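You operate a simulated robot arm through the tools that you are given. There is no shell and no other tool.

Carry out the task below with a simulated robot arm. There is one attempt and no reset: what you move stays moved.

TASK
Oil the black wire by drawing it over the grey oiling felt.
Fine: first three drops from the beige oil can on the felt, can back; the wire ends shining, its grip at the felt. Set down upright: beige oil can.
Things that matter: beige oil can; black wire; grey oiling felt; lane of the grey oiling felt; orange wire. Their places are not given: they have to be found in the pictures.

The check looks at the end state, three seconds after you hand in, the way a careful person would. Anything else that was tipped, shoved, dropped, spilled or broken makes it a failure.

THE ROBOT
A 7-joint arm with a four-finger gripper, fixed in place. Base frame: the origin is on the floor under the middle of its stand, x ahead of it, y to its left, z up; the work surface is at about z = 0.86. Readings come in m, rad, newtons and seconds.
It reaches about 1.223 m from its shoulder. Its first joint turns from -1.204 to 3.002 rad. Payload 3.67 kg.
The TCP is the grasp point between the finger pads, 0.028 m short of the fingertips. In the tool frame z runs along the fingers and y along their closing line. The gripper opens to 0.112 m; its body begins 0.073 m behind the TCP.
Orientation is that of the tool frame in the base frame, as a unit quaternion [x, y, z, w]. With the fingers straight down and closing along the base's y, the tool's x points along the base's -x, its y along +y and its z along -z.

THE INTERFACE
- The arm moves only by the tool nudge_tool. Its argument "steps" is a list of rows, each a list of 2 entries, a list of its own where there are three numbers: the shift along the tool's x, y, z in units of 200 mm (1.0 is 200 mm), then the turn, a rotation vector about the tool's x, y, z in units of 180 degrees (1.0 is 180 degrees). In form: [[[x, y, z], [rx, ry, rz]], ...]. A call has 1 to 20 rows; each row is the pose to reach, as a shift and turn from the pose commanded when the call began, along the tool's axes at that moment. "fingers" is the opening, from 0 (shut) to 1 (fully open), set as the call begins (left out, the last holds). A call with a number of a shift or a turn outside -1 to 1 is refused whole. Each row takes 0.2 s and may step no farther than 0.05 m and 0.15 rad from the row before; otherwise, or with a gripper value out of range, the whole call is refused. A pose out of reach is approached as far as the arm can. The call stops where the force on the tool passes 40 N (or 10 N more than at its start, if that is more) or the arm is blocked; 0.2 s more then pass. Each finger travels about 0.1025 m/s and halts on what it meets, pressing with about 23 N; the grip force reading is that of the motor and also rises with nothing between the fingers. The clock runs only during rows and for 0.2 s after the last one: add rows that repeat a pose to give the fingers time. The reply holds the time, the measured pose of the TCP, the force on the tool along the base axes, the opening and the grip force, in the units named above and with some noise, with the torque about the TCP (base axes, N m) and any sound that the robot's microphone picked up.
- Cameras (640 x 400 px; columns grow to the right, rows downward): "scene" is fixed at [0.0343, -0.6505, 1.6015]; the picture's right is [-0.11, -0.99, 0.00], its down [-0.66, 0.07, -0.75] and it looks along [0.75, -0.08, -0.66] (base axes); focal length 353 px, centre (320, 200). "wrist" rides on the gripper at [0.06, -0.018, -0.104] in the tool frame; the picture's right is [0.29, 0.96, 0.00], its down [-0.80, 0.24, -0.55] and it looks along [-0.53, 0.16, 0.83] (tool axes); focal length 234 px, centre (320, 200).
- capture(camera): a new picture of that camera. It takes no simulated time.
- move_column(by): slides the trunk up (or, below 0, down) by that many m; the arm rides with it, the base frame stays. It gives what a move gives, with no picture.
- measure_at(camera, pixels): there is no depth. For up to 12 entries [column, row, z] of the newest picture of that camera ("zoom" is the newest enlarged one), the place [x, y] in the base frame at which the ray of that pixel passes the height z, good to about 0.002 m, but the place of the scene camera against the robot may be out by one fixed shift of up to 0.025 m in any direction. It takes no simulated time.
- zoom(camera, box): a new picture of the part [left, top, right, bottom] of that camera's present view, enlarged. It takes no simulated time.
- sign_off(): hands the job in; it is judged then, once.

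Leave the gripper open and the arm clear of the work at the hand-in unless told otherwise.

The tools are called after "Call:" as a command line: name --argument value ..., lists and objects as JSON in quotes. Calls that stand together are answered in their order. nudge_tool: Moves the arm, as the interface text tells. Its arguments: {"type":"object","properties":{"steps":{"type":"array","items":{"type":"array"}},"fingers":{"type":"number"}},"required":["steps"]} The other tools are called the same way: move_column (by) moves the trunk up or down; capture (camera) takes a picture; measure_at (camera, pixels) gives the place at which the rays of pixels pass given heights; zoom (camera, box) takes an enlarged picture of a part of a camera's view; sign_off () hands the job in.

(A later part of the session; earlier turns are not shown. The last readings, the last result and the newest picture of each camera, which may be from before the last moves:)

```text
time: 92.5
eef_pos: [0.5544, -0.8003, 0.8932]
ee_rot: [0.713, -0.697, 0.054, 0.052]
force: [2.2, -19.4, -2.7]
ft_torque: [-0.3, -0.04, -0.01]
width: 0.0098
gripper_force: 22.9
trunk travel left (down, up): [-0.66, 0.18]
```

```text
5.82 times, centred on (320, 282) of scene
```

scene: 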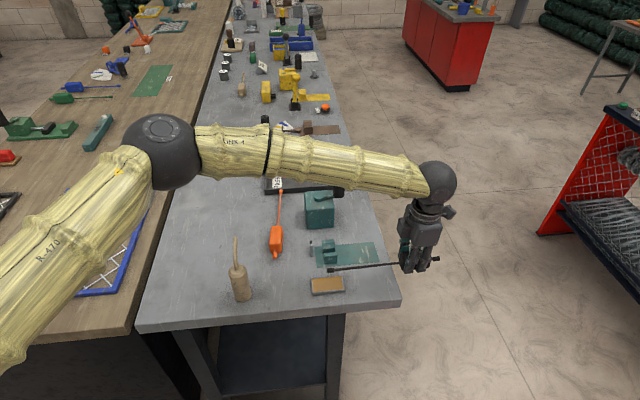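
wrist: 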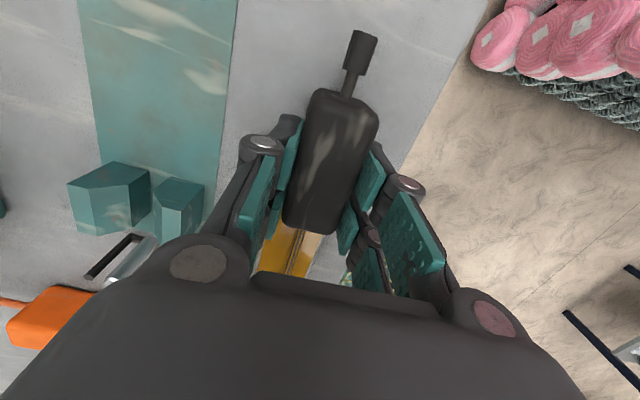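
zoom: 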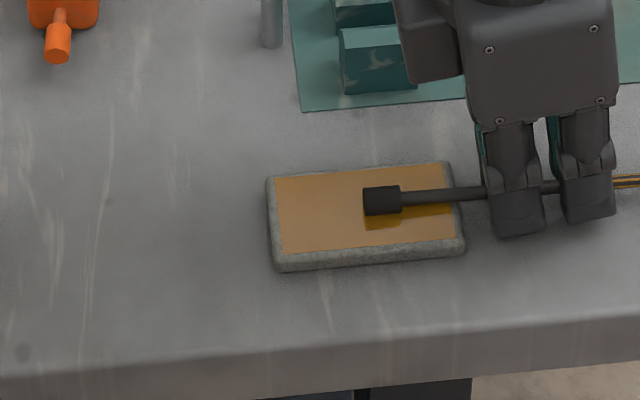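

The box must have caught the bench's edge: the fingers slid off it and now hold the rod (width 0.0098, -19 N along y). I must be careful not to drop the wire. I'll look at the whole situation first.

Call:
capture --camera "scene"

Call:
zoom --camera "scene" --box '[330, 230, 440, 320]'

Call:
capture --camera "wrist"

```text
taken
```

scene: 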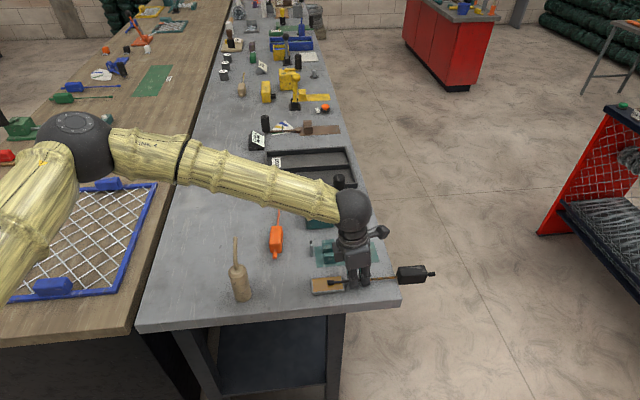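

```text
4.44 times, centred on (385, 275) of scene
```

zoom: 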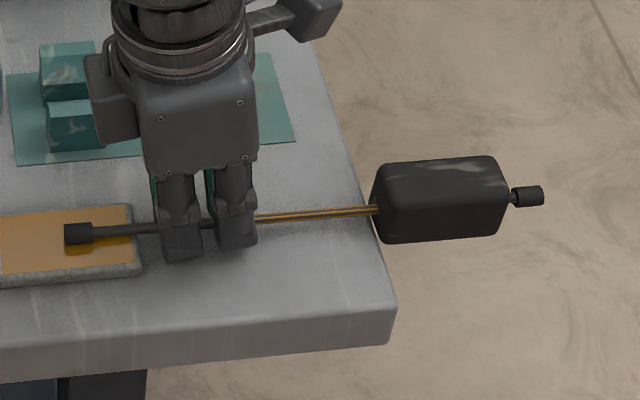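

```text
taken
```

wrist: 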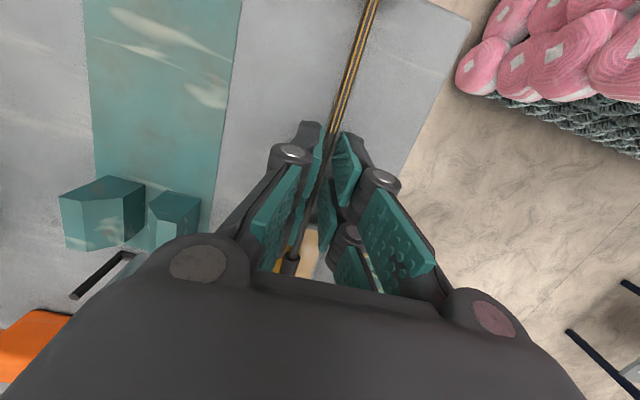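

The wire's box is hooked outside the bench's right edge and the fingers hold the rod near its middle. I'll ease back 12 mm to release the tension, then lift 3 cm with the fingers firmly closed.

Call:
nudge_tool --steps '[[[0.03, 0, 0.0045], [0, 0, 0]], [[0.0593, 0, 0.0089], [0, 0, 0]], [[0.0593, 0, 0.0089], [0, 0, 0]]]' --fingers 0

Call:
zoom --camera "scene" --box '[310, 230, 440, 320]'

```text
time: 93.3
eef_pos: [0.5531, -0.8104, 0.8939]
ee_rot: [0.713, -0.697, 0.053, 0.053]
force: [0.5, 0.3, -0.8]
ft_torque: [0.16, 0.0, 0.01]
width: 0.0096
gripper_force: 22.9
trunk travel left (down, up): [-0.66, 0.18]
```

```text
4.44 times, centred on (375, 275) of scene
```

zoom: 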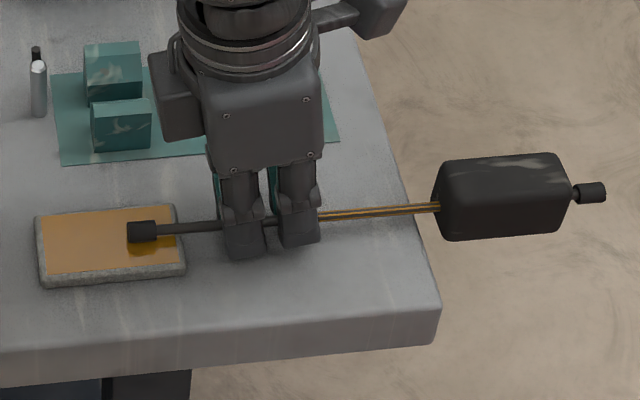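

The tension is gone and the wire hangs level from the rod grip. I'll lift it 4 cm.

Call:
nudge_tool --steps '[[[0.0074, 0, -0.05], [0, 0, 0]], [[0.0148, 0, -0.1], [0, 0, 0]], [[0.0222, 0, -0.15], [0, 0, 0]], [[0.0296, 0, -0.198], [0, 0, 0]], [[0.0296, 0, -0.198], [0, 0, 0]]]' --fingers 0

Call:
zoom --camera "scene" --box '[310, 220, 440, 320]'

Call:
capture --camera "wrist"

```text
time: 94.5
eef_pos: [0.5529, -0.8098, 0.9334]
ee_rot: [0.714, -0.697, 0.053, 0.053]
force: [0.1, 0.3, -0.9]
ft_torque: [0.14, 0.03, -0.04]
width: 0.0098
gripper_force: 23.1
trunk travel left (down, up): [-0.66, 0.18]
```

```text
4.00 times, centred on (375, 270) of scene
```

zoom: 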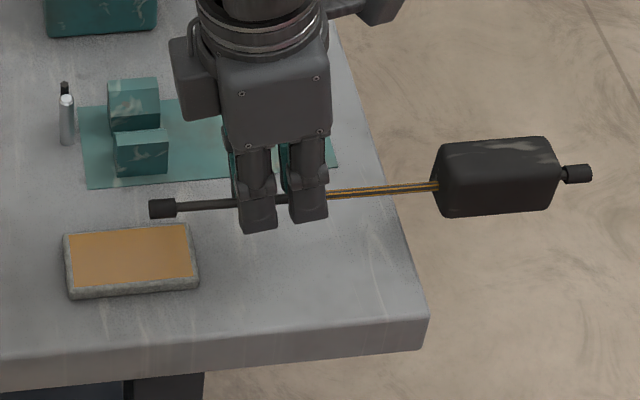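

```text
taken
```

wrist: 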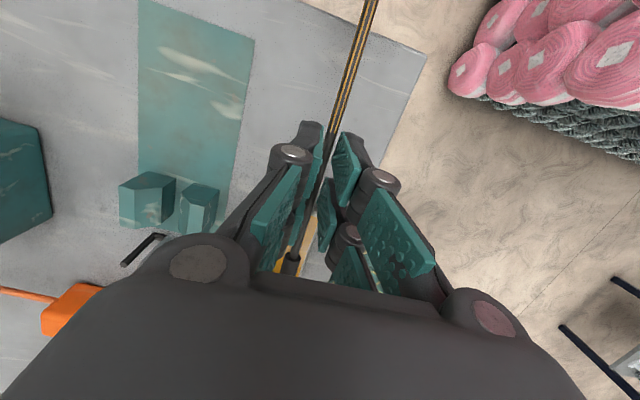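

The wire is held safely by the rod, the box drooping about 3°. I'll level it (+2.8°) and come down so the box bottom is about 12 mm above the bench, then carry the wire along the lane over the felt.

Call:
nudge_tool --steps '[[[-0.007, 0, 0.045], [0, 0.005, 0]], [[-0.014, 0, 0.09], [0, 0.01, 0]], [[-0.0203, 0, 0.13], [0, 0.0155, 0]], [[-0.0203, 0, 0.13], [0, 0.0155, 0]]]' --fingers 0

Call:
zoom --camera "scene" --box '[310, 230, 440, 320]'

```text
time: 95.5
eef_pos: [0.5536, -0.8106, 0.9052]
ee_rot: [0.712, -0.695, 0.071, 0.07]
force: [-0.7, -0.3, -1.3]
ft_torque: [0.17, 0.03, 0.0]
width: 0.0097
gripper_force: 23.1
trunk travel left (down, up): [-0.66, 0.18]
```

```text
4.44 times, centred on (375, 275) of scene
```

zoom: 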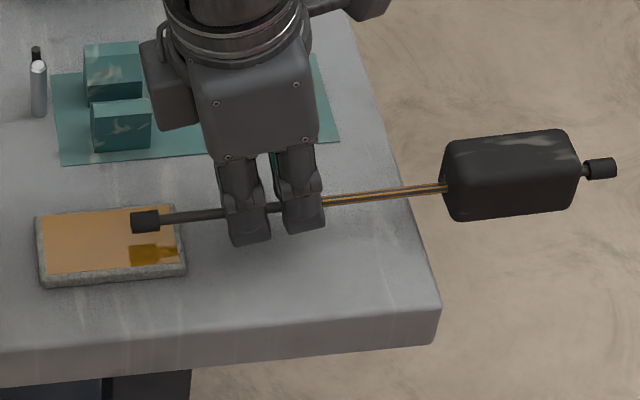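

The wire is level with its box about 9 mm above the bench. I'll raise 4 mm and carry it in along the lane at this height, box just above felt level, watching the film.

Call:
nudge_tool --steps '[[[0.004, 0, -0.0196], [0, 0, 0]], [[-0.072, 0, -0.035], [0, 0, 0]], [[-0.148, 0, -0.0503], [0, 0, 0]], [[-0.224, 0, -0.0656], [0, 0, 0]], [[-0.3, 0, -0.081], [0, 0, 0]], [[-0.376, 0, -0.0963], [0, 0, 0]], [[-0.452, 0, -0.1117], [0, 0, 0]], [[-0.452, 0, -0.1117], [0, 0, 0]]]' --fingers 0

Call:
zoom --camera "scene" --box '[265, 225, 415, 320]'

```text
time: 97.3
eef_pos: [0.5523, -0.717, 0.9122]
ee_rot: [0.712, -0.695, 0.07, 0.069]
force: [0.0, 0.4, -2.0]
ft_torque: [0.16, 0.01, -0.02]
width: 0.0098
gripper_force: 23.2
trunk travel left (down, up): [-0.66, 0.18]
```

```text
4.21 times, centred on (340, 272) of scene
```

zoom: 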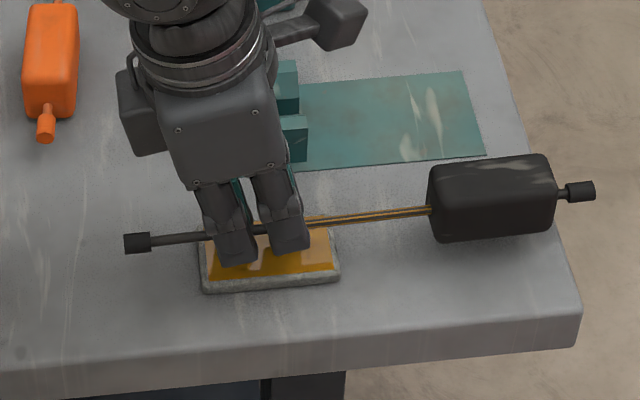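

The box is now over the bench and the film unchanged. I'll continue 0.06 m so the grip comes over the felt's outer part, at this height.

Call:
nudge_tool --steps '[[[-0.0735, 0, -0.0149], [0, 0, 0]], [[-0.147, 0, -0.0297], [0, 0, 0]], [[-0.22, 0, -0.0446], [0, 0, 0]], [[-0.294, 0, -0.0594], [0, 0, 0]], [[-0.294, 0, -0.0594], [0, 0, 0]]]' --fingers 0

Call:
zoom --camera "scene" --box '[245, 225, 395, 320]'

```text
time: 98.5
eef_pos: [0.5511, -0.656, 0.9103]
ee_rot: [0.713, -0.694, 0.07, 0.069]
force: [0.2, -0.3, -1.0]
ft_torque: [0.19, 0.03, 0.01]
width: 0.0096
gripper_force: 22.6
trunk travel left (down, up): [-0.66, 0.18]
```

```text
4.21 times, centred on (320, 272) of scene
```

zoom: 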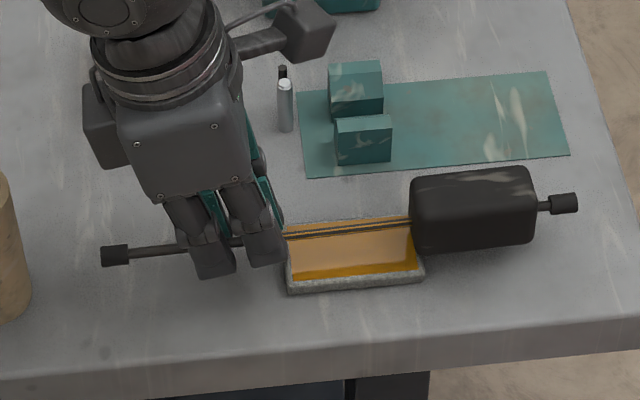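

The film does not respond at this height. I think the rod's outer half must pass the felt's entry edge low enough, so I need a proper grasp on the box again. I'll set the wire down in the lane: move back 5 cm, tilt the box end down 2.8°, so that the box touches the bench first.

Call:
nudge_tool --steps '[[[0.085, 0, 0.0172], [0, -0.005, 0]], [[0.17, 0, 0.0343], [0, -0.01, 0]], [[0.255, 0, 0.0515], [0, -0.0155, 0]], [[0.255, 0, 0.0515], [0, -0.0155, 0]]]' --fingers 0

Call:
zoom --camera "scene" --box '[265, 225, 415, 320]'

```text
time: 99.5
eef_pos: [0.5505, -0.7055, 0.9109]
ee_rot: [0.714, -0.696, 0.053, 0.052]
force: [0.5, 1.4, -0.9]
ft_torque: [0.13, 0.05, 0.0]
width: 0.0097
gripper_force: 23.3
trunk travel left (down, up): [-0.66, 0.18]
```

```text
4.21 times, centred on (340, 272) of scene
```

zoom: 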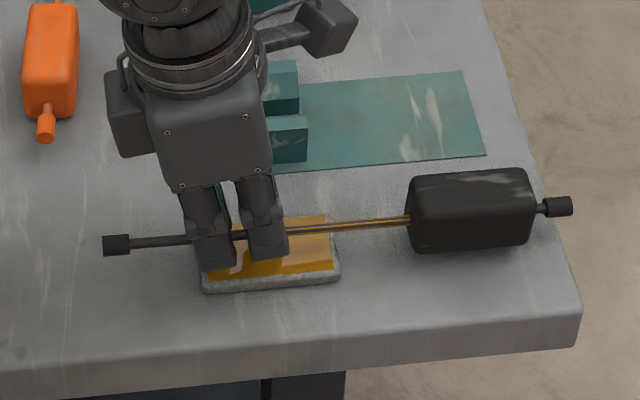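

The box hangs over the bench, its rear end lowest. I'll lower 5 mm slowly and watch the force.

Call:
nudge_tool --steps '[[[-0.0015, 0, 0.01], [0, 0, 0]], [[-0.003, 0, 0.0198], [0, 0, 0]], [[-0.0037, 0, 0.0247], [0, 0, 0]], [[-0.0037, 0, 0.0247], [0, 0, 0]]]' --fingers 0

Call:
zoom --camera "scene" --box '[300, 245, 420, 305]'

```text
time: 100.5
eef_pos: [0.5516, -0.7078, 0.9067]
ee_rot: [0.714, -0.697, 0.053, 0.053]
force: [-0.5, -0.3, -1.0]
ft_torque: [0.15, 0.01, -0.03]
width: 0.0098
gripper_force: 23.3
trunk travel left (down, up): [-0.66, 0.18]
```

```text
5.33 times, centred on (360, 275) of scene
```

zoom: 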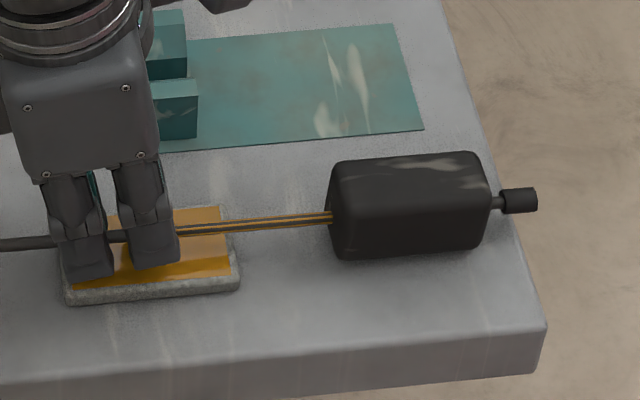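

Call:
nudge_tool --steps '[[[-0.0008, 0, 0.005], [0, 0, 0]], [[-0.0015, 0, 0.01], [0, 0, 0]], [[-0.0015, 0, 0.01], [0, 0, 0]]]' --fingers 0

```text
time: 101.3
eef_pos: [0.5499, -0.7086, 0.9042]
ee_rot: [0.714, -0.697, 0.052, 0.053]
force: [-0.3, 0.1, -0.8]
ft_torque: [0.18, -0.03, 0.0]
width: 0.0099
gripper_force: 23.0
trunk travel left (down, up): [-0.66, 0.18]
```

No contact yet; I'll go down another 1.5 mm (the fingertips still have about 2 mm above the felt).

Call:
nudge_tool --steps '[[[-0.0006, 0, 0.004], [0, 0, 0]], [[-0.0011, 0, 0.0075], [0, 0, 0]], [[-0.0011, 0, 0.0075], [0, 0, 0]]]' --fingers 0

Call:
zoom --camera "scene" --box '[300, 245, 420, 305]'

```text
time: 102.1
eef_pos: [0.5514, -0.7076, 0.9034]
ee_rot: [0.713, -0.697, 0.052, 0.053]
force: [0.3, -0.7, 1.2]
ft_torque: [-0.28, -0.03, 0.01]
width: 0.01
gripper_force: 23.0
trunk travel left (down, up): [-0.66, 0.18]
```

```text
5.33 times, centred on (360, 275) of scene
```

zoom: 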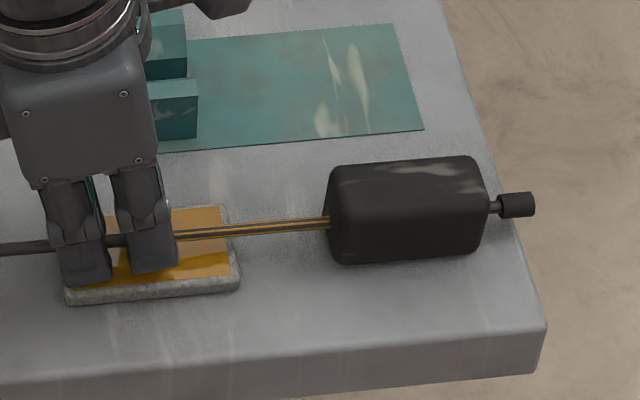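

The box's rear edge is resting on the bench (torque swung to -0.28). The box lies wholly on the bench, so I'll open the fingers a little to release the rod.

Call:
nudge_tool --steps '[[[0, 0, 0], [0, 0, 0]], [[0, 0, 0], [0, 0, 0]], [[0, 0, 0], [0, 0, 0]]]' --fingers 0.4

Call:
zoom --camera "scene" --box '[260, 225, 420, 320]'

```text
time: 102.9
eef_pos: [0.5521, -0.7084, 0.9019]
ee_rot: [0.713, -0.697, 0.053, 0.053]
force: [0.3, 0.6, 0.8]
ft_torque: [-0.02, 0.03, 0.02]
width: 0.0448
gripper_force: 0.0
trunk travel left (down, up): [-0.66, 0.18]
```

```text
4.00 times, centred on (340, 272) of scene
```

zoom: 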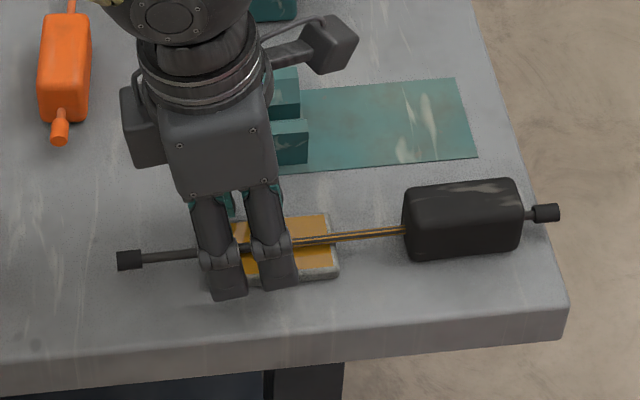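

The wire lies on the bench with its rod across the felt. I'll raise the open fingers straight up 0.1 m and look.

Call:
nudge_tool --steps '[[[0.0148, 0, -0.099], [0, 0, 0]], [[0.0296, 0, -0.198], [0, 0, 0]], [[0.0444, 0, -0.297], [0, 0, 0]], [[0.059, 0, -0.396], [0, 0, 0]], [[0.074, 0, -0.495], [0, 0, 0]], [[0.074, 0, -0.495], [0, 0, 0]]]' --fingers 0.4

Call:
zoom --camera "scene" --box '[270, 245, 410, 315]'

Call:
capture --camera "wrist"

```text
time: 104.3
eef_pos: [0.5482, -0.7088, 1.0042]
ee_rot: [0.714, -0.696, 0.053, 0.053]
force: [-0.6, -0.2, -0.3]
ft_torque: [0.01, 0.03, -0.02]
width: 0.0448
gripper_force: 0.0
trunk travel left (down, up): [-0.66, 0.18]
```

```text
4.57 times, centred on (340, 280) of scene
```

zoom: 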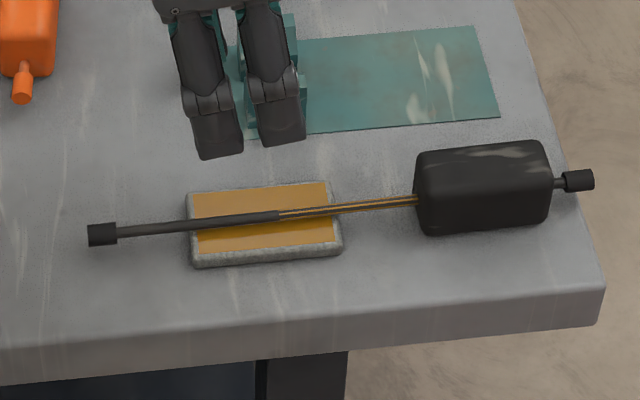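

```text
taken
```

wrist: 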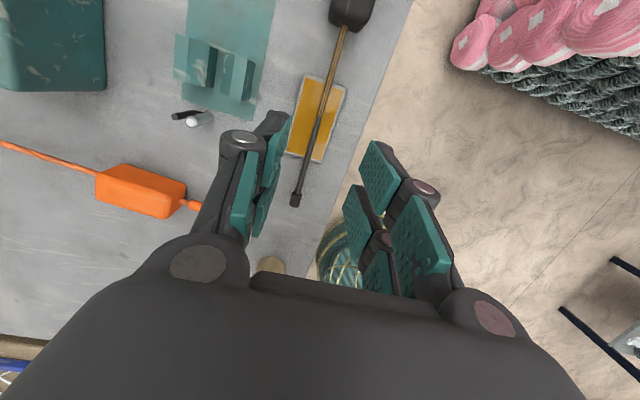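

A good free view. I'll zoom in on the wire at rest over the felt from both cameras.

Call:
zoom --camera "wrist" --box '[270, 0, 380, 220]'

Call:
zoom --camera "scene" --box '[305, 268, 350, 298]'

Call:
zoom --camera "scene" --box '[340, 260, 405, 300]'

```text
1.82 times, centred on (325, 110) of wrist
```

zoom: 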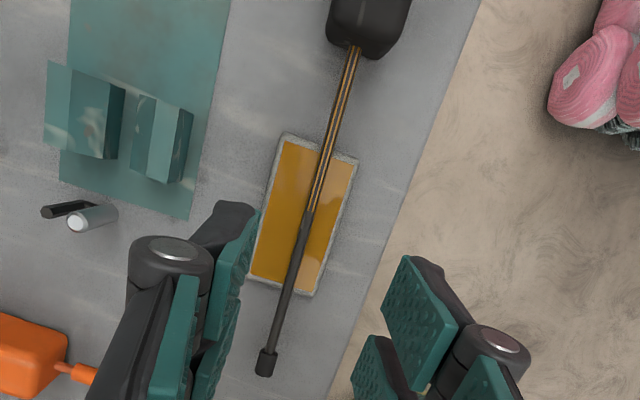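

```text
13.33 times, centred on (328, 283) of scene
```

zoom: 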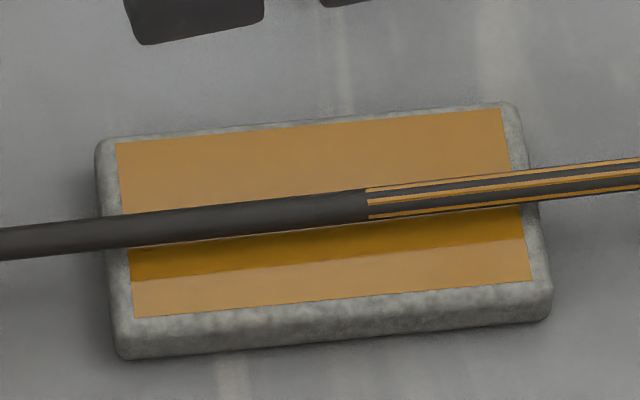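

```text
9.85 times, centred on (372, 280) of scene
```

zoom: 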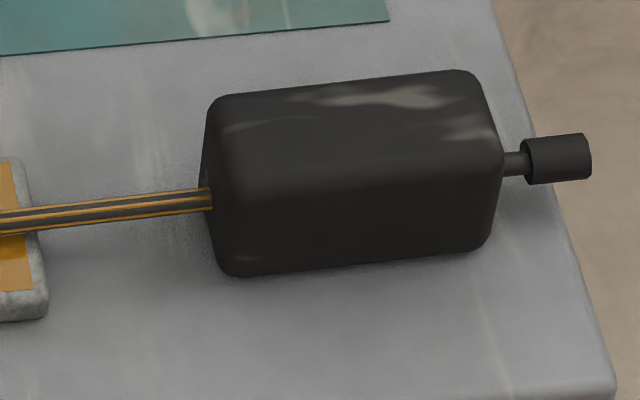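

At rest the rod lies about 5.5 mm (axis) above the felt, level. The film covers exactly the half next to the grip. I'll measure the wire's pose from the wrist view to regrasp the box.

Call:
measure_at --camera "wrist" --pixels '[[295.9, 199, 0.875], [317.3, 116.6, 0.875], [343.1, 24.8, 0.875], [339, 36, 0.875]]'

Call:
measure_at --camera "scene" --pixels '[[361, 271, 0.89], [388, 268, 0.89], [361.4, 279, 0.875], [393.5, 276.5, 0.875]]'

```text
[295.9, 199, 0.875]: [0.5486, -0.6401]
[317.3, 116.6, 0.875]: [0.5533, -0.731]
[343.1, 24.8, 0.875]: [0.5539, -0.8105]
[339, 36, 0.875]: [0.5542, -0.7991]
```

```text
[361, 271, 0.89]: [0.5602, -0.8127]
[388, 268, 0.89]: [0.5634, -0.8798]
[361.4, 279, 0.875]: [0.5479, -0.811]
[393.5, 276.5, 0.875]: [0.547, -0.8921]
```

The box front is at y = -0.8105 and the wire's yaw about 91.8°. I'll move above the box, with the tool back to straight down.

Call:
nudge_tool --steps '[[[0.16, -0.005, 0.024], [0, -0.012, 0]], [[0.32, -0.01, 0.048], [0, -0.024, 0]], [[0.48, -0.014, 0.072], [0, -0.036, 0]], [[0.6385, -0.0185, 0.0957], [0, -0.0472, 0]], [[0.6385, -0.0185, 0.0957], [0, -0.0472, 0]]]' --fingers 0.55

Call:
capture --camera "wrist"

Call:
zoom --camera "scene" --box '[290, 225, 430, 310]'

```text
time: 105.5
eef_pos: [0.5572, -0.8379, 1.0033]
ee_rot: [0.716, -0.698, -0.001, 0.001]
force: [0.8, -0.4, -0.2]
ft_torque: [0.01, -0.02, 0.05]
width: 0.0613
gripper_force: 0.1
trunk travel left (down, up): [-0.66, 0.18]
```

```text
taken
```

wrist: 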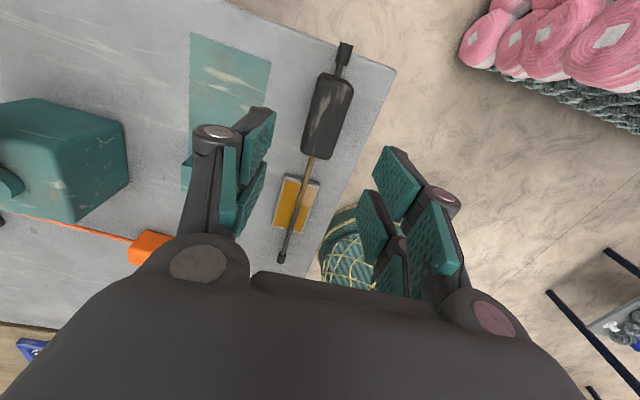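

```text
4.57 times, centred on (360, 268) of scene
```

zoom: 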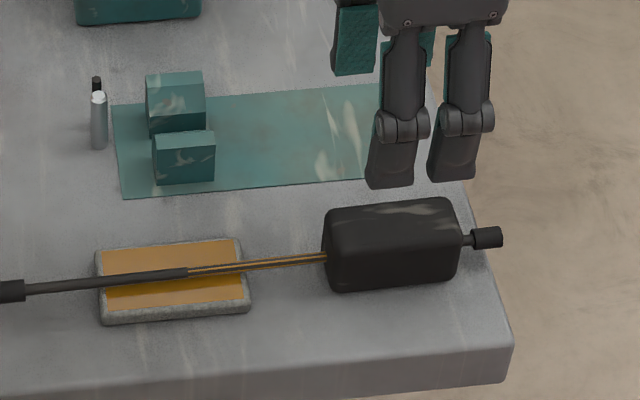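

I'll zoom and measure the box corners for centring.

Call:
zoom --camera "wrist" --box '[280, 40, 370, 170]'

```text
3.08 times, centred on (325, 105) of wrist
```

zoom: 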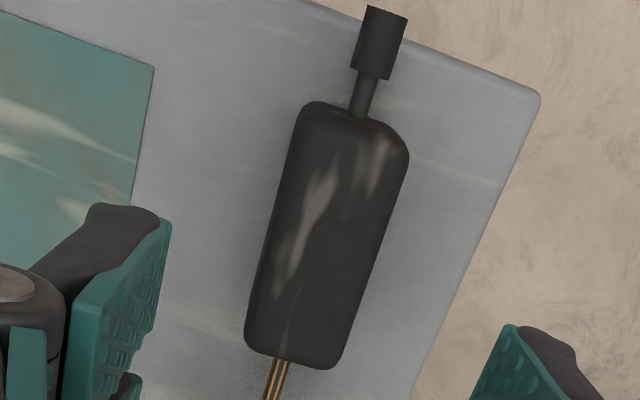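

Call:
measure_at --camera "wrist" --pixels '[[319.5, 75.8, 0.89], [353.6, 88.8, 0.89], [330.5, 158.6, 0.89], [301.3, 152.1, 0.89], [313, 157, 0.875], [346, 62, 0.875]]'

```text
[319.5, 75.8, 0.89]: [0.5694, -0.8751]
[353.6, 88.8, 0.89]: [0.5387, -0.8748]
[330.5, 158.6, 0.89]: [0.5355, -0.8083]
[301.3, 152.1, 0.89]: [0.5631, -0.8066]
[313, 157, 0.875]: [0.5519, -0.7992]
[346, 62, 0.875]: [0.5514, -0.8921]
```

The box centre is (0.552, -0.841). I'll trim 4 mm in x and descend to the grasp height of 0.8945 with the 0.06 m opening.

Call:
nudge_tool --steps '[[[-0.01, 0.02, 0.13], [0, 0, 0]], [[-0.015, 0.02, 0.26], [0, 0, 0]], [[-0.015, 0.02, 0.39], [0, 0, 0]], [[-0.015, 0.02, 0.47], [0, 0, 0]], [[-0.015, 0.02, 0.52], [0, 0, 0]], [[-0.015, 0.02, 0.544], [0, 0, 0]], [[-0.015, 0.02, 0.544], [0, 0, 0]]]' --fingers 0.55

Call:
capture --camera "wrist"

Call:
zoom --camera "scene" --box '[290, 225, 430, 310]'

```text
time: 107.1
eef_pos: [0.5574, -0.836, 0.8928]
ee_rot: [0.716, -0.698, 0.0, 0.001]
force: [-0.3, 0.7, 0.7]
ft_torque: [0.01, 0.0, -0.03]
width: 0.0615
gripper_force: 0.1
trunk travel left (down, up): [-0.66, 0.18]
```

```text
taken
```

wrist: 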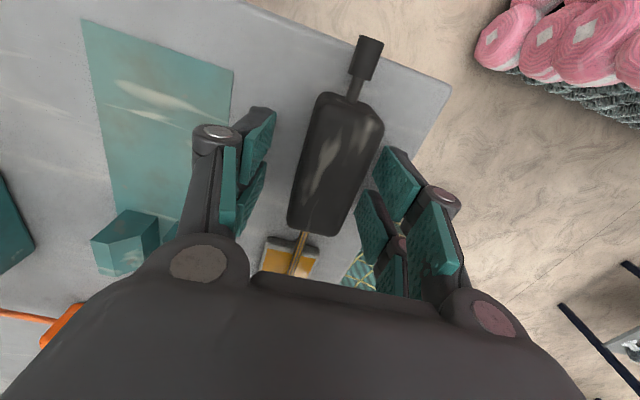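

```text
4.57 times, centred on (360, 268) of scene
```

zoom: 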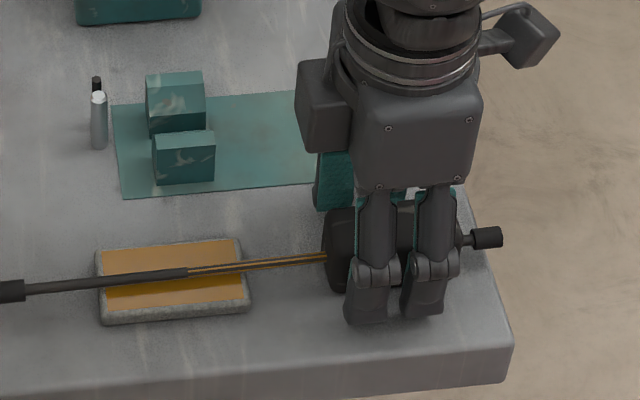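

The pads straddle the box. I'll close on it.

Call:
nudge_tool --steps '[[[0, 0, 0], [0, 0, 0]], [[0, 0, 0], [0, 0, 0]], [[0, 0, 0], [0, 0, 0]], [[0, 0, 0], [0, 0, 0]]]' --fingers 0

Call:
zoom --camera "scene" --box '[290, 250, 390, 310]'

```text
time: 108.1
eef_pos: [0.5569, -0.835, 0.8952]
ee_rot: [0.716, -0.698, 0.001, 0.001]
force: [-0.1, -1.2, 1.7]
ft_torque: [0.07, -0.07, 0.01]
width: 0.0319
gripper_force: 23.0
trunk travel left (down, up): [-0.66, 0.18]
```

```text
6.40 times, centred on (340, 280) of scene
```

zoom: 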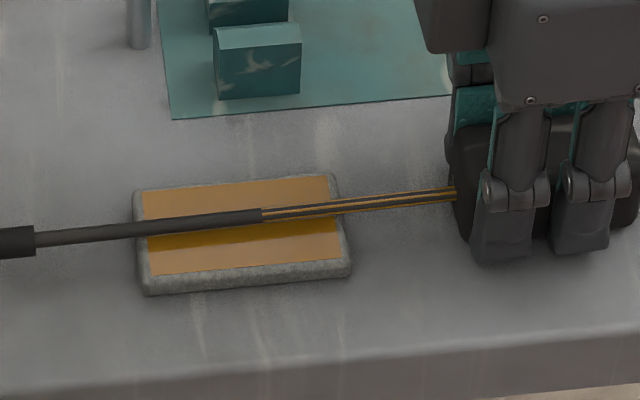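

The box is gripped level, still resting on the bench. I'll lift 2 mm and draw the wire outward level along the lane, slowly, 0.09 m, and look at the film.

Call:
nudge_tool --steps '[[[0, 0, -0.01], [0, 0, 0]], [[0.04, 0, -0.011], [0, 0, 0]], [[0.085, 0, -0.011], [0, 0, 0]], [[0.13, 0, -0.011], [0, 0, 0]], [[0.175, 0, -0.011], [0, 0, 0]], [[0.22, 0, -0.011], [0, 0, 0]], [[0.265, 0, -0.011], [0, 0, 0]], [[0.31, 0, -0.011], [0, 0, 0]], [[0.355, 0, -0.011], [0, 0, 0]], [[0.4, 0, -0.011], [0, 0, 0]], [[0.44, 0, -0.011], [0, 0, 0]], [[0.44, 0, -0.011], [0, 0, 0]]]' --fingers 0

Call:
zoom --camera "scene" --box '[295, 250, 415, 310]'

```text
time: 110.7
eef_pos: [0.5568, -0.9244, 0.8945]
ee_rot: [0.716, -0.698, -0.001, 0.0]
force: [0.3, -0.7, -1.6]
ft_torque: [-0.02, 0.0, 0.0]
width: 0.0316
gripper_force: 23.4
trunk travel left (down, up): [-0.66, 0.18]
```

```text
5.33 times, centred on (355, 280) of scene
```

zoom: 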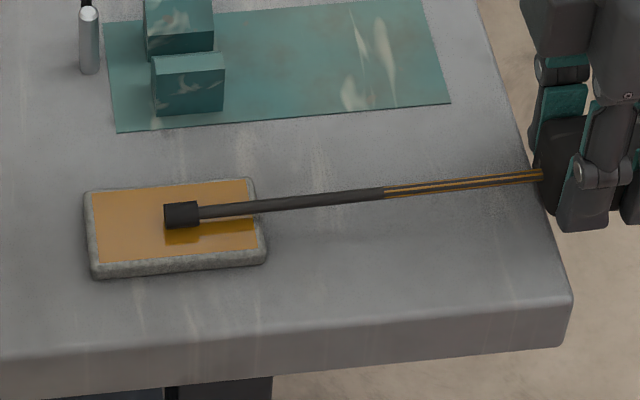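

The level draw went smoothly (bead now on the felt's middle), but the film is unchanged. Next I'll go out until the tip just leaves the felt, then make the full tip-to-grip stroke at this low level height.

Call:
nudge_tool --steps '[[[0.05, 0, -0.005], [0, 0, 0]], [[0.1, 0, -0.006], [0, 0, 0]], [[0.15, 0, -0.006], [0, 0, 0]], [[0.2, 0, -0.006], [0, 0, 0]], [[0.24, 0, -0.006], [0, 0, 0]], [[0.24, 0, -0.006], [0, 0, 0]]]' --fingers 0

Call:
zoom --camera "scene" --box '[305, 255, 385, 300]'

Call:
zoom --camera "scene" --box '[370, 240, 440, 310]'

```text
time: 112.1
eef_pos: [0.5591, -0.9743, 0.8953]
ee_rot: [0.716, -0.698, 0.0, 0.0]
force: [-0.7, 0.5, -1.3]
ft_torque: [-0.04, -0.04, 0.0]
width: 0.0316
gripper_force: 22.9
trunk travel left (down, up): [-0.66, 0.18]
```

```text
8.00 times, centred on (345, 278) of scene
```

zoom: 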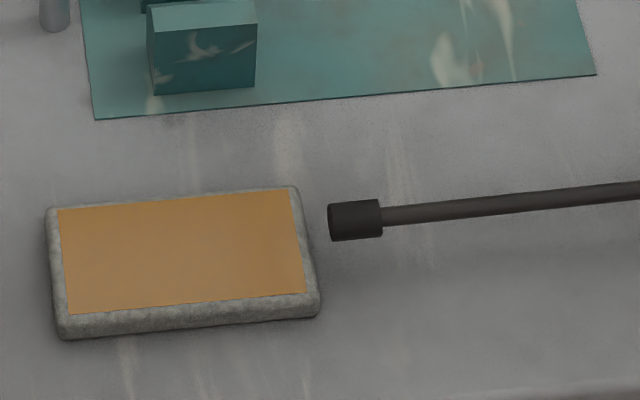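

```text
5.71 times, centred on (405, 275) of scene
```

zoom: 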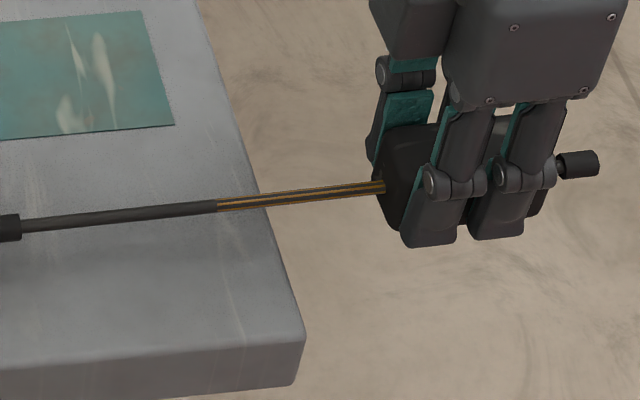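

The tip is just off the felt's outer edge, rod level. I'll start the inward stroke: 0.05 m slowly, so the bead slides onto the felt and the box approaches the bench edge with clearance.

Call:
nudge_tool --steps '[[[-0.04, 0, 0], [0, 0, 0]], [[-0.08, 0, 0], [0, 0, 0]], [[-0.12, 0, 0], [0, 0, 0]], [[-0.16, 0, 0], [0, 0, 0]], [[-0.2, 0, 0], [0, 0, 0]], [[-0.24, 0, 0], [0, 0, 0]], [[-0.28, 0, 0], [0, 0, 0]]]' --fingers 0

Call:
zoom --camera "scene" --box '[295, 250, 415, 310]'

```text
time: 113.7
eef_pos: [0.556, -0.917, 0.8964]
ee_rot: [0.716, -0.698, 0.0, 0.001]
force: [0.6, -0.1, -0.9]
ft_torque: [-0.03, -0.05, -0.02]
width: 0.0318
gripper_force: 23.5
trunk travel left (down, up): [-0.66, 0.18]
```

```text
5.33 times, centred on (355, 280) of scene
```

zoom: 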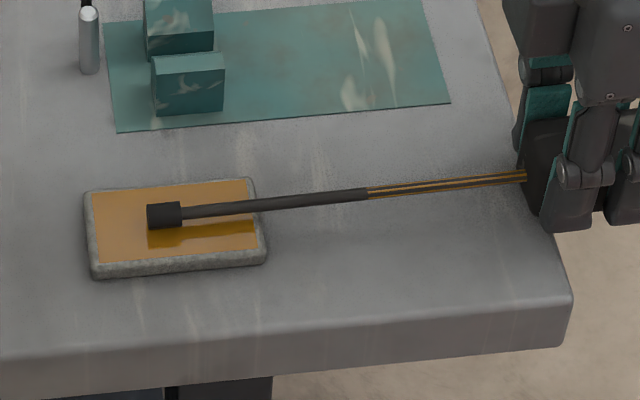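

The box front has passed the bench edge without touching. I'll continue the stroke inward 0.06 m.

Call:
nudge_tool --steps '[[[-0.04, 0, 0.001], [0, 0, 0]], [[-0.08, 0, 0.002], [0, 0, 0]], [[-0.12, 0, 0.003], [0, 0, 0]], [[-0.16, 0, 0.004], [0, 0, 0]], [[-0.2, 0, 0.005], [0, 0, 0]], [[-0.24, 0, 0.006], [0, 0, 0]], [[-0.28, 0, 0.007], [0, 0, 0]], [[-0.3, 0, 0.008], [0, 0, 0]]]' --fingers 0

Call:
zoom --camera "scene" --box '[285, 250, 405, 310]'

```text
time: 115.5
eef_pos: [0.5558, -0.8551, 0.8944]
ee_rot: [0.716, -0.698, -0.001, 0.001]
force: [0.3, -0.2, -1.2]
ft_torque: [-0.01, -0.01, 0.01]
width: 0.0319
gripper_force: 22.8
trunk travel left (down, up): [-0.66, 0.18]
```

```text
5.33 times, centred on (345, 280) of scene
```

zoom: 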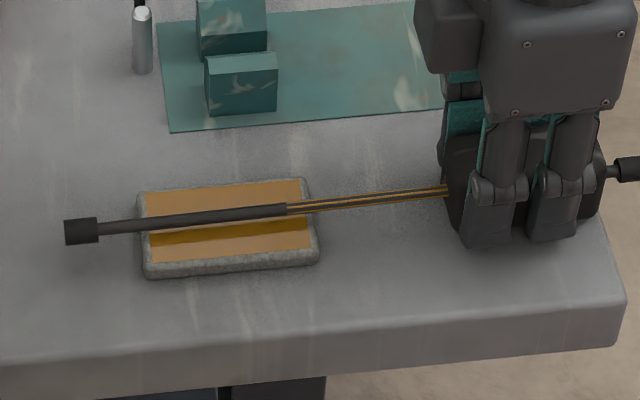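

Still unchanged. I'll continue the same stroke the remaining 0.056 m to bring the grip to the felt.

Call:
nudge_tool --steps '[[[-0.04, 0, 0], [0, 0, 0]], [[-0.08, 0, 0], [0, 0, 0]], [[-0.12, 0, 0], [0, 0, 0]], [[-0.16, 0, 0], [0, 0, 0]], [[-0.2, 0, 0], [0, 0, 0]], [[-0.24, 0, 0], [0, 0, 0]], [[-0.28, 0, 0], [0, 0, 0]]]' --fingers 0

Call:
zoom --camera "scene" --box '[265, 250, 385, 310]'

Call:
zoom --camera "scene" --box '[300, 262, 360, 300]'

```text
time: 117.1
eef_pos: [0.552, -0.8011, 0.8943]
ee_rot: [0.716, -0.699, 0.0, 0.001]
force: [-0.3, -0.2, -0.4]
ft_torque: [0.0, 0.0, -0.02]
width: 0.0317
gripper_force: 23.0
trunk travel left (down, up): [-0.66, 0.18]
```

```text
5.33 times, centred on (325, 280) of scene
```

zoom: 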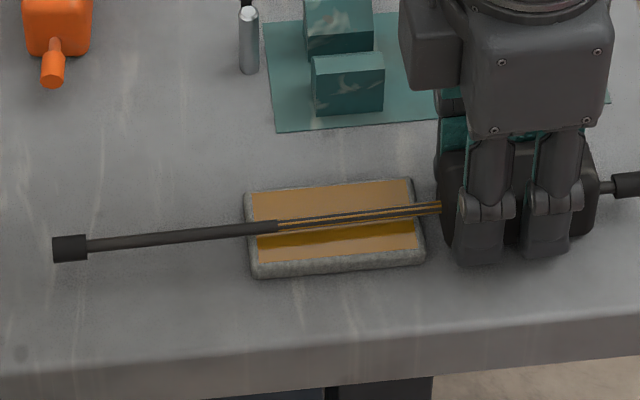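

```text
10.53 times, centred on (330, 281) of scene
```

zoom: 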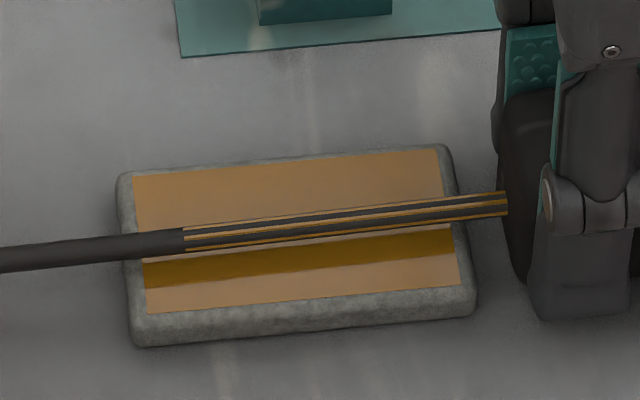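

The film stays at the same stretch even after a full low stroke from tip to grip. That stretch is exactly the part of the rod lying on the felt when the grip is at the felt, so it is probably the complete "shine". The grip is about 8 mm short of the felt; I'll move 6 mm closer.

Call:
nudge_tool --steps '[[[-0.015, 0, 0], [0, 0, 0]], [[-0.03, 0, 0], [0, 0, 0]], [[-0.03, 0, 0], [0, 0, 0]]]' --fingers 0

Call:
zoom --camera "scene" --box '[300, 262, 360, 300]'

Call:
zoom --camera "scene" --box '[265, 265, 325, 300]'

```text
time: 117.9
eef_pos: [0.5532, -0.7958, 0.8939]
ee_rot: [0.715, -0.699, -0.001, 0.001]
force: [0.1, -0.8, -1.0]
ft_torque: [0.0, -0.02, 0.0]
width: 0.0316
gripper_force: 22.4
trunk travel left (down, up): [-0.66, 0.18]
```

```text
10.53 times, centred on (330, 281) of scene
```

zoom: 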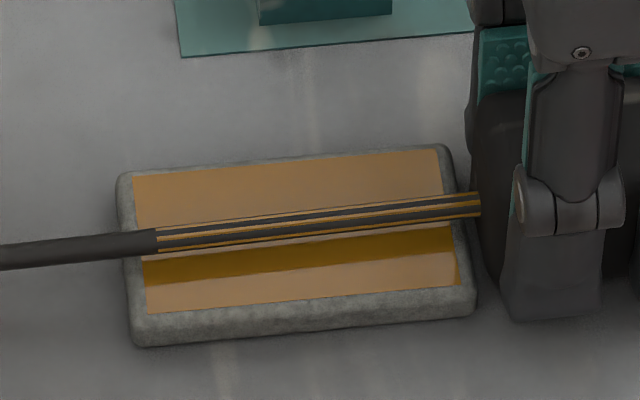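

```text
10.67 times, centred on (295, 282) of scene
```

zoom: 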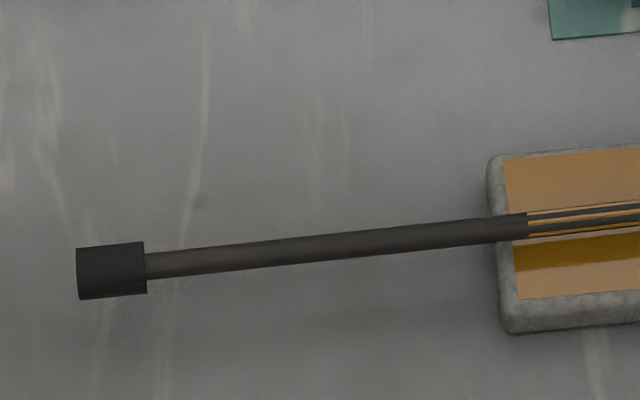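

The grip now stands about 2.5 mm from the felt. Before finishing, I want to rule out that the film needs unbroken pressed contact from the tip. I'll lift, go back out with the wire pitched 5.7° tip-down, and set the bead on the felt's outer end again.

Call:
nudge_tool --steps '[[[0, 0, -0.06], [0, 0, 0]], [[0.15, 0, -0.07], [0, 0.006, 0]], [[0.3, 0, -0.08], [0, 0.012, 0]], [[0.45, 0, -0.09], [0, 0.018, 0]], [[0.6, 0, -0.1], [0, 0.025, 0]], [[0.76, 0, -0.11], [0, 0.0317, 0]], [[0.76, 0, -0.11], [0, 0.0317, 0]], [[0.76, 0, -0.11], [0, 0.0317, 0]]]' --fingers 0

Call:
zoom --camera "scene" --box '[305, 262, 365, 298]'

```text
time: 119.7
eef_pos: [0.5557, -0.947, 0.9208]
ee_rot: [0.715, -0.697, 0.036, 0.036]
force: [0.2, 1.0, -1.4]
ft_torque: [-0.05, -0.01, 0.0]
width: 0.0316
gripper_force: 23.6
trunk travel left (down, up): [-0.66, 0.18]
```

```text
10.67 times, centred on (335, 280) of scene
```

zoom: 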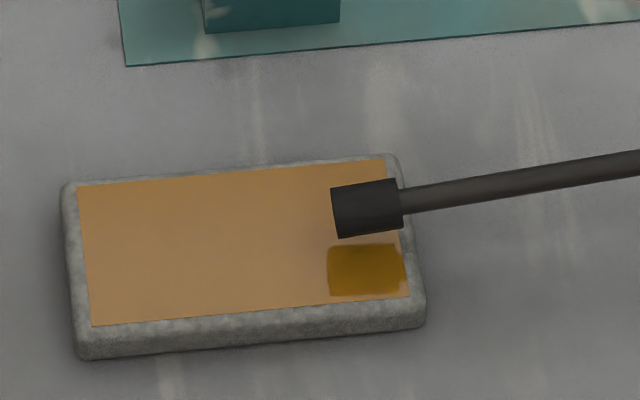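

The bead is about 6 mm above the felt's outer end. I'll lower until it presses.

Call:
nudge_tool --steps '[[[-0.002, 0, 0.0199], [0, 0, 0]], [[-0.0028, 0, 0.0279], [0, 0, 0]], [[-0.0035, 0, 0.0345], [0, 0, 0]], [[-0.0035, 0, 0.0345], [0, 0, 0]]]' --fingers 0

```text
time: 120.7
eef_pos: [0.5569, -0.9465, 0.91]
ee_rot: [0.715, -0.698, 0.036, 0.035]
force: [0.1, 1.0, 1.7]
ft_torque: [0.63, -0.03, -0.08]
width: 0.0315
gripper_force: 22.9
trunk travel left (down, up): [-0.66, 0.18]
```

The bead presses (0.63 N m). I'll slide in 0.025 m with a slight downward bias.

Call:
nudge_tool --steps '[[[-0.025, 0, -0.001], [0, 0, 0]], [[-0.05, 0, -0.0021], [0, 0, 0]], [[-0.075, 0, -0.0031], [0, 0, 0]], [[-0.1, 0, -0.0041], [0, 0, 0]], [[-0.125, 0, -0.0052], [0, 0, 0]]]' --fingers 0

```text
time: 121.9
eef_pos: [0.5574, -0.9211, 0.91]
ee_rot: [0.714, -0.698, 0.035, 0.035]
force: [0.6, -0.3, 1.9]
ft_torque: [0.62, 0.06, 0.06]
width: 0.0317
gripper_force: 23.3
trunk travel left (down, up): [-0.66, 0.18]
```

Contact is holding at 0.62 N m. I'll continue 0.025 m in the same way.

Call:
nudge_tool --steps '[[[-0.025, 0, -0.001], [0, 0, 0]], [[-0.05, 0, -0.0021], [0, 0, 0]], [[-0.075, 0, -0.0031], [0, 0, 0]], [[-0.1, 0, -0.0041], [0, 0, 0]], [[-0.125, 0, -0.0052], [0, 0, 0]]]' --fingers 0

Call:
zoom --camera "scene" --box '[295, 258, 385, 303]'

```text
time: 123.1
eef_pos: [0.5558, -0.8958, 0.9083]
ee_rot: [0.715, -0.698, 0.036, 0.036]
force: [-0.1, -0.8, 3.1]
ft_torque: [0.73, 0.01, -0.08]
width: 0.032
gripper_force: 22.7
trunk travel left (down, up): [-0.66, 0.18]
```

```text
7.11 times, centred on (340, 280) of scene
```

zoom: 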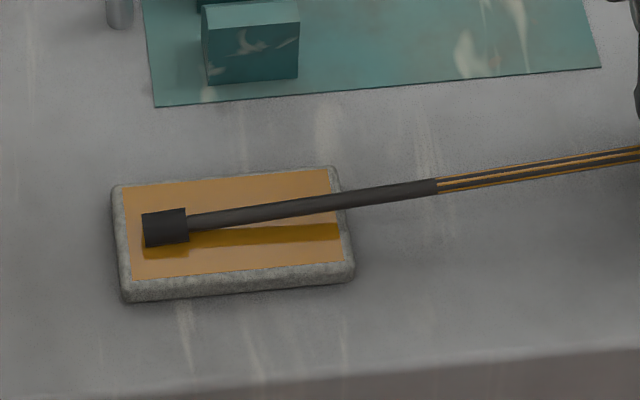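

Contact is unbroken (0.73 N m); the bead nears the far edge. I'll carry on over the edge, descending about 4 mm just as the bead leaves, so the rod takes over the contact.

Call:
nudge_tool --steps '[[[-0.03, 0, -0.001], [0, 0, 0]], [[-0.06, 0, -0.0026], [0, 0, 0]], [[-0.09, 0, -0.0036], [0, 0, 0]], [[-0.1054, 0, -0.0012], [0, 0, 0]], [[-0.121, 0, 0.0038], [0, 0, 0]], [[-0.1366, 0, 0.0093], [0, 0, 0]], [[-0.147, 0, 0.0132], [0, 0, 0]]]' --fingers 0

Call:
zoom --camera "scene" --box '[285, 258, 375, 303]'

```text
time: 124.7
eef_pos: [0.5547, -0.8653, 0.9036]
ee_rot: [0.715, -0.698, 0.036, 0.036]
force: [-0.2, -0.9, 3.3]
ft_torque: [0.67, 0.01, 0.06]
width: 0.0317
gripper_force: 22.6
trunk travel left (down, up): [-0.66, 0.18]
```

```text
7.11 times, centred on (330, 280) of scene
```

zoom: 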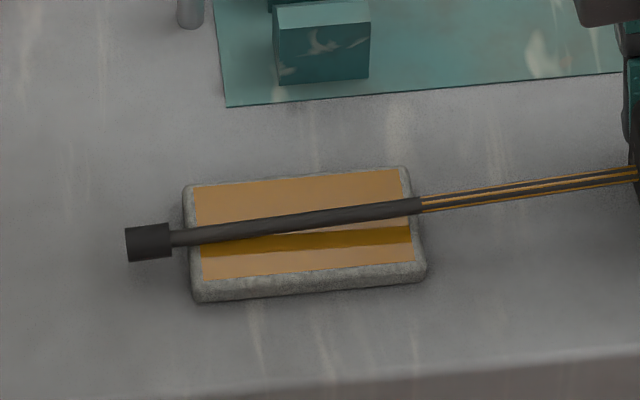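

The rod has taken over the contact (0.67 N m). I'll slide inward 0.035 m with the bias.

Call:
nudge_tool --steps '[[[-0.035, 0, 0.0005], [0, 0, 0]], [[-0.07, 0, 0.001], [0, 0, 0]], [[-0.105, 0, 0.0014], [0, 0, 0]], [[-0.14, 0, 0.0019], [0, 0, 0]], [[-0.176, 0, 0.0023], [0, 0, 0]]]' --fingers 0

Call:
zoom --camera "scene" --box '[275, 255, 375, 305]'

```text
time: 125.9
eef_pos: [0.5557, -0.8312, 0.8974]
ee_rot: [0.715, -0.698, 0.035, 0.035]
force: [0.4, 0.1, 3.4]
ft_torque: [0.69, 0.04, 0.06]
width: 0.0321
gripper_force: 23.3
trunk travel left (down, up): [-0.66, 0.18]
```

```text
6.40 times, centred on (325, 280) of scene
```

zoom: 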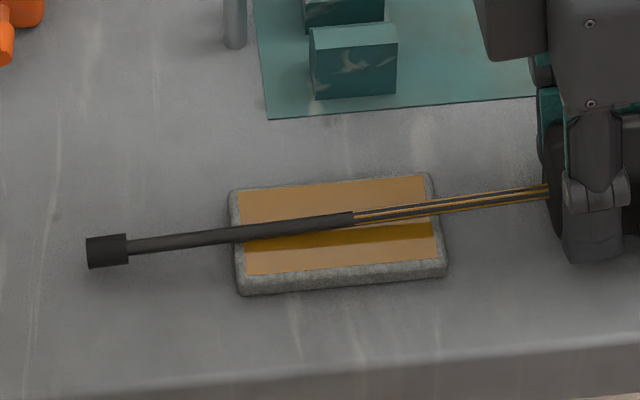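

Unbroken contact over 0.115 m and the film still covers the same stretch, so I take it as a fixed film: the wire is oiled. I'll finish the stroke, 0.033 m to the felt, with contact.

Call:
nudge_tool --steps '[[[-0.04, 0, -0.0012], [0, 0, 0]], [[-0.08, 0, -0.0024], [0, 0, 0]], [[-0.125, 0, -0.0038], [0, 0, 0]], [[-0.165, 0, -0.005], [0, 0, 0]], [[-0.165, 0, -0.005], [0, 0, 0]]]' --fingers 0

Call:
zoom --camera "scene" --box '[265, 255, 365, 305]'

```text
time: 127.1
eef_pos: [0.5551, -0.7982, 0.8973]
ee_rot: [0.714, -0.698, 0.035, 0.036]
force: [-0.2, 1.1, 1.6]
ft_torque: [0.36, 0.03, 0.08]
width: 0.0318
gripper_force: 23.1
trunk travel left (down, up): [-0.66, 0.18]
```

```text
6.40 times, centred on (315, 280) of scene
```

zoom: 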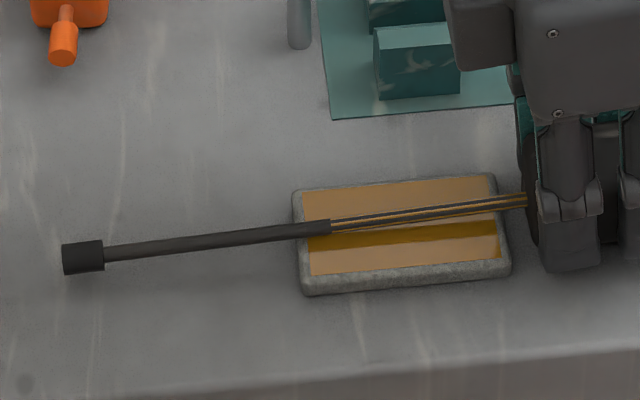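

The stroke is complete with contact all the way to the grip. Now I'll set the wire down here: level it (-3.4°), move 3 mm closer to the felt and lower toward the bench.

Call:
nudge_tool --steps '[[[-0.009, 0, 0.002], [0, -0.0095, 0]], [[-0.016, 0, 0.006], [0, -0.019, 0]], [[-0.016, 0, 0.009], [0, -0.019, 0]], [[-0.016, 0, 0.009], [0, -0.019, 0]]]' --fingers 0

Call:
zoom --camera "scene" --box '[295, 255, 385, 305]'

```text
time: 128.1
eef_pos: [0.5562, -0.7967, 0.8945]
ee_rot: [0.716, -0.698, 0.013, 0.015]
force: [0.1, 0.7, -0.4]
ft_torque: [-0.02, -0.02, -0.01]
width: 0.0316
gripper_force: 22.5
trunk travel left (down, up): [-0.66, 0.18]
```

```text
7.11 times, centred on (340, 280) of scene
```

zoom: 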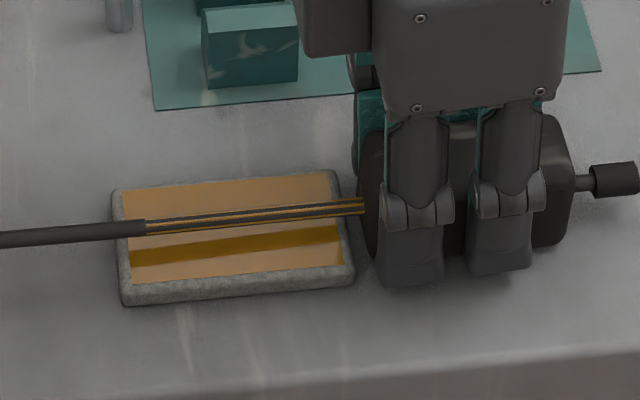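

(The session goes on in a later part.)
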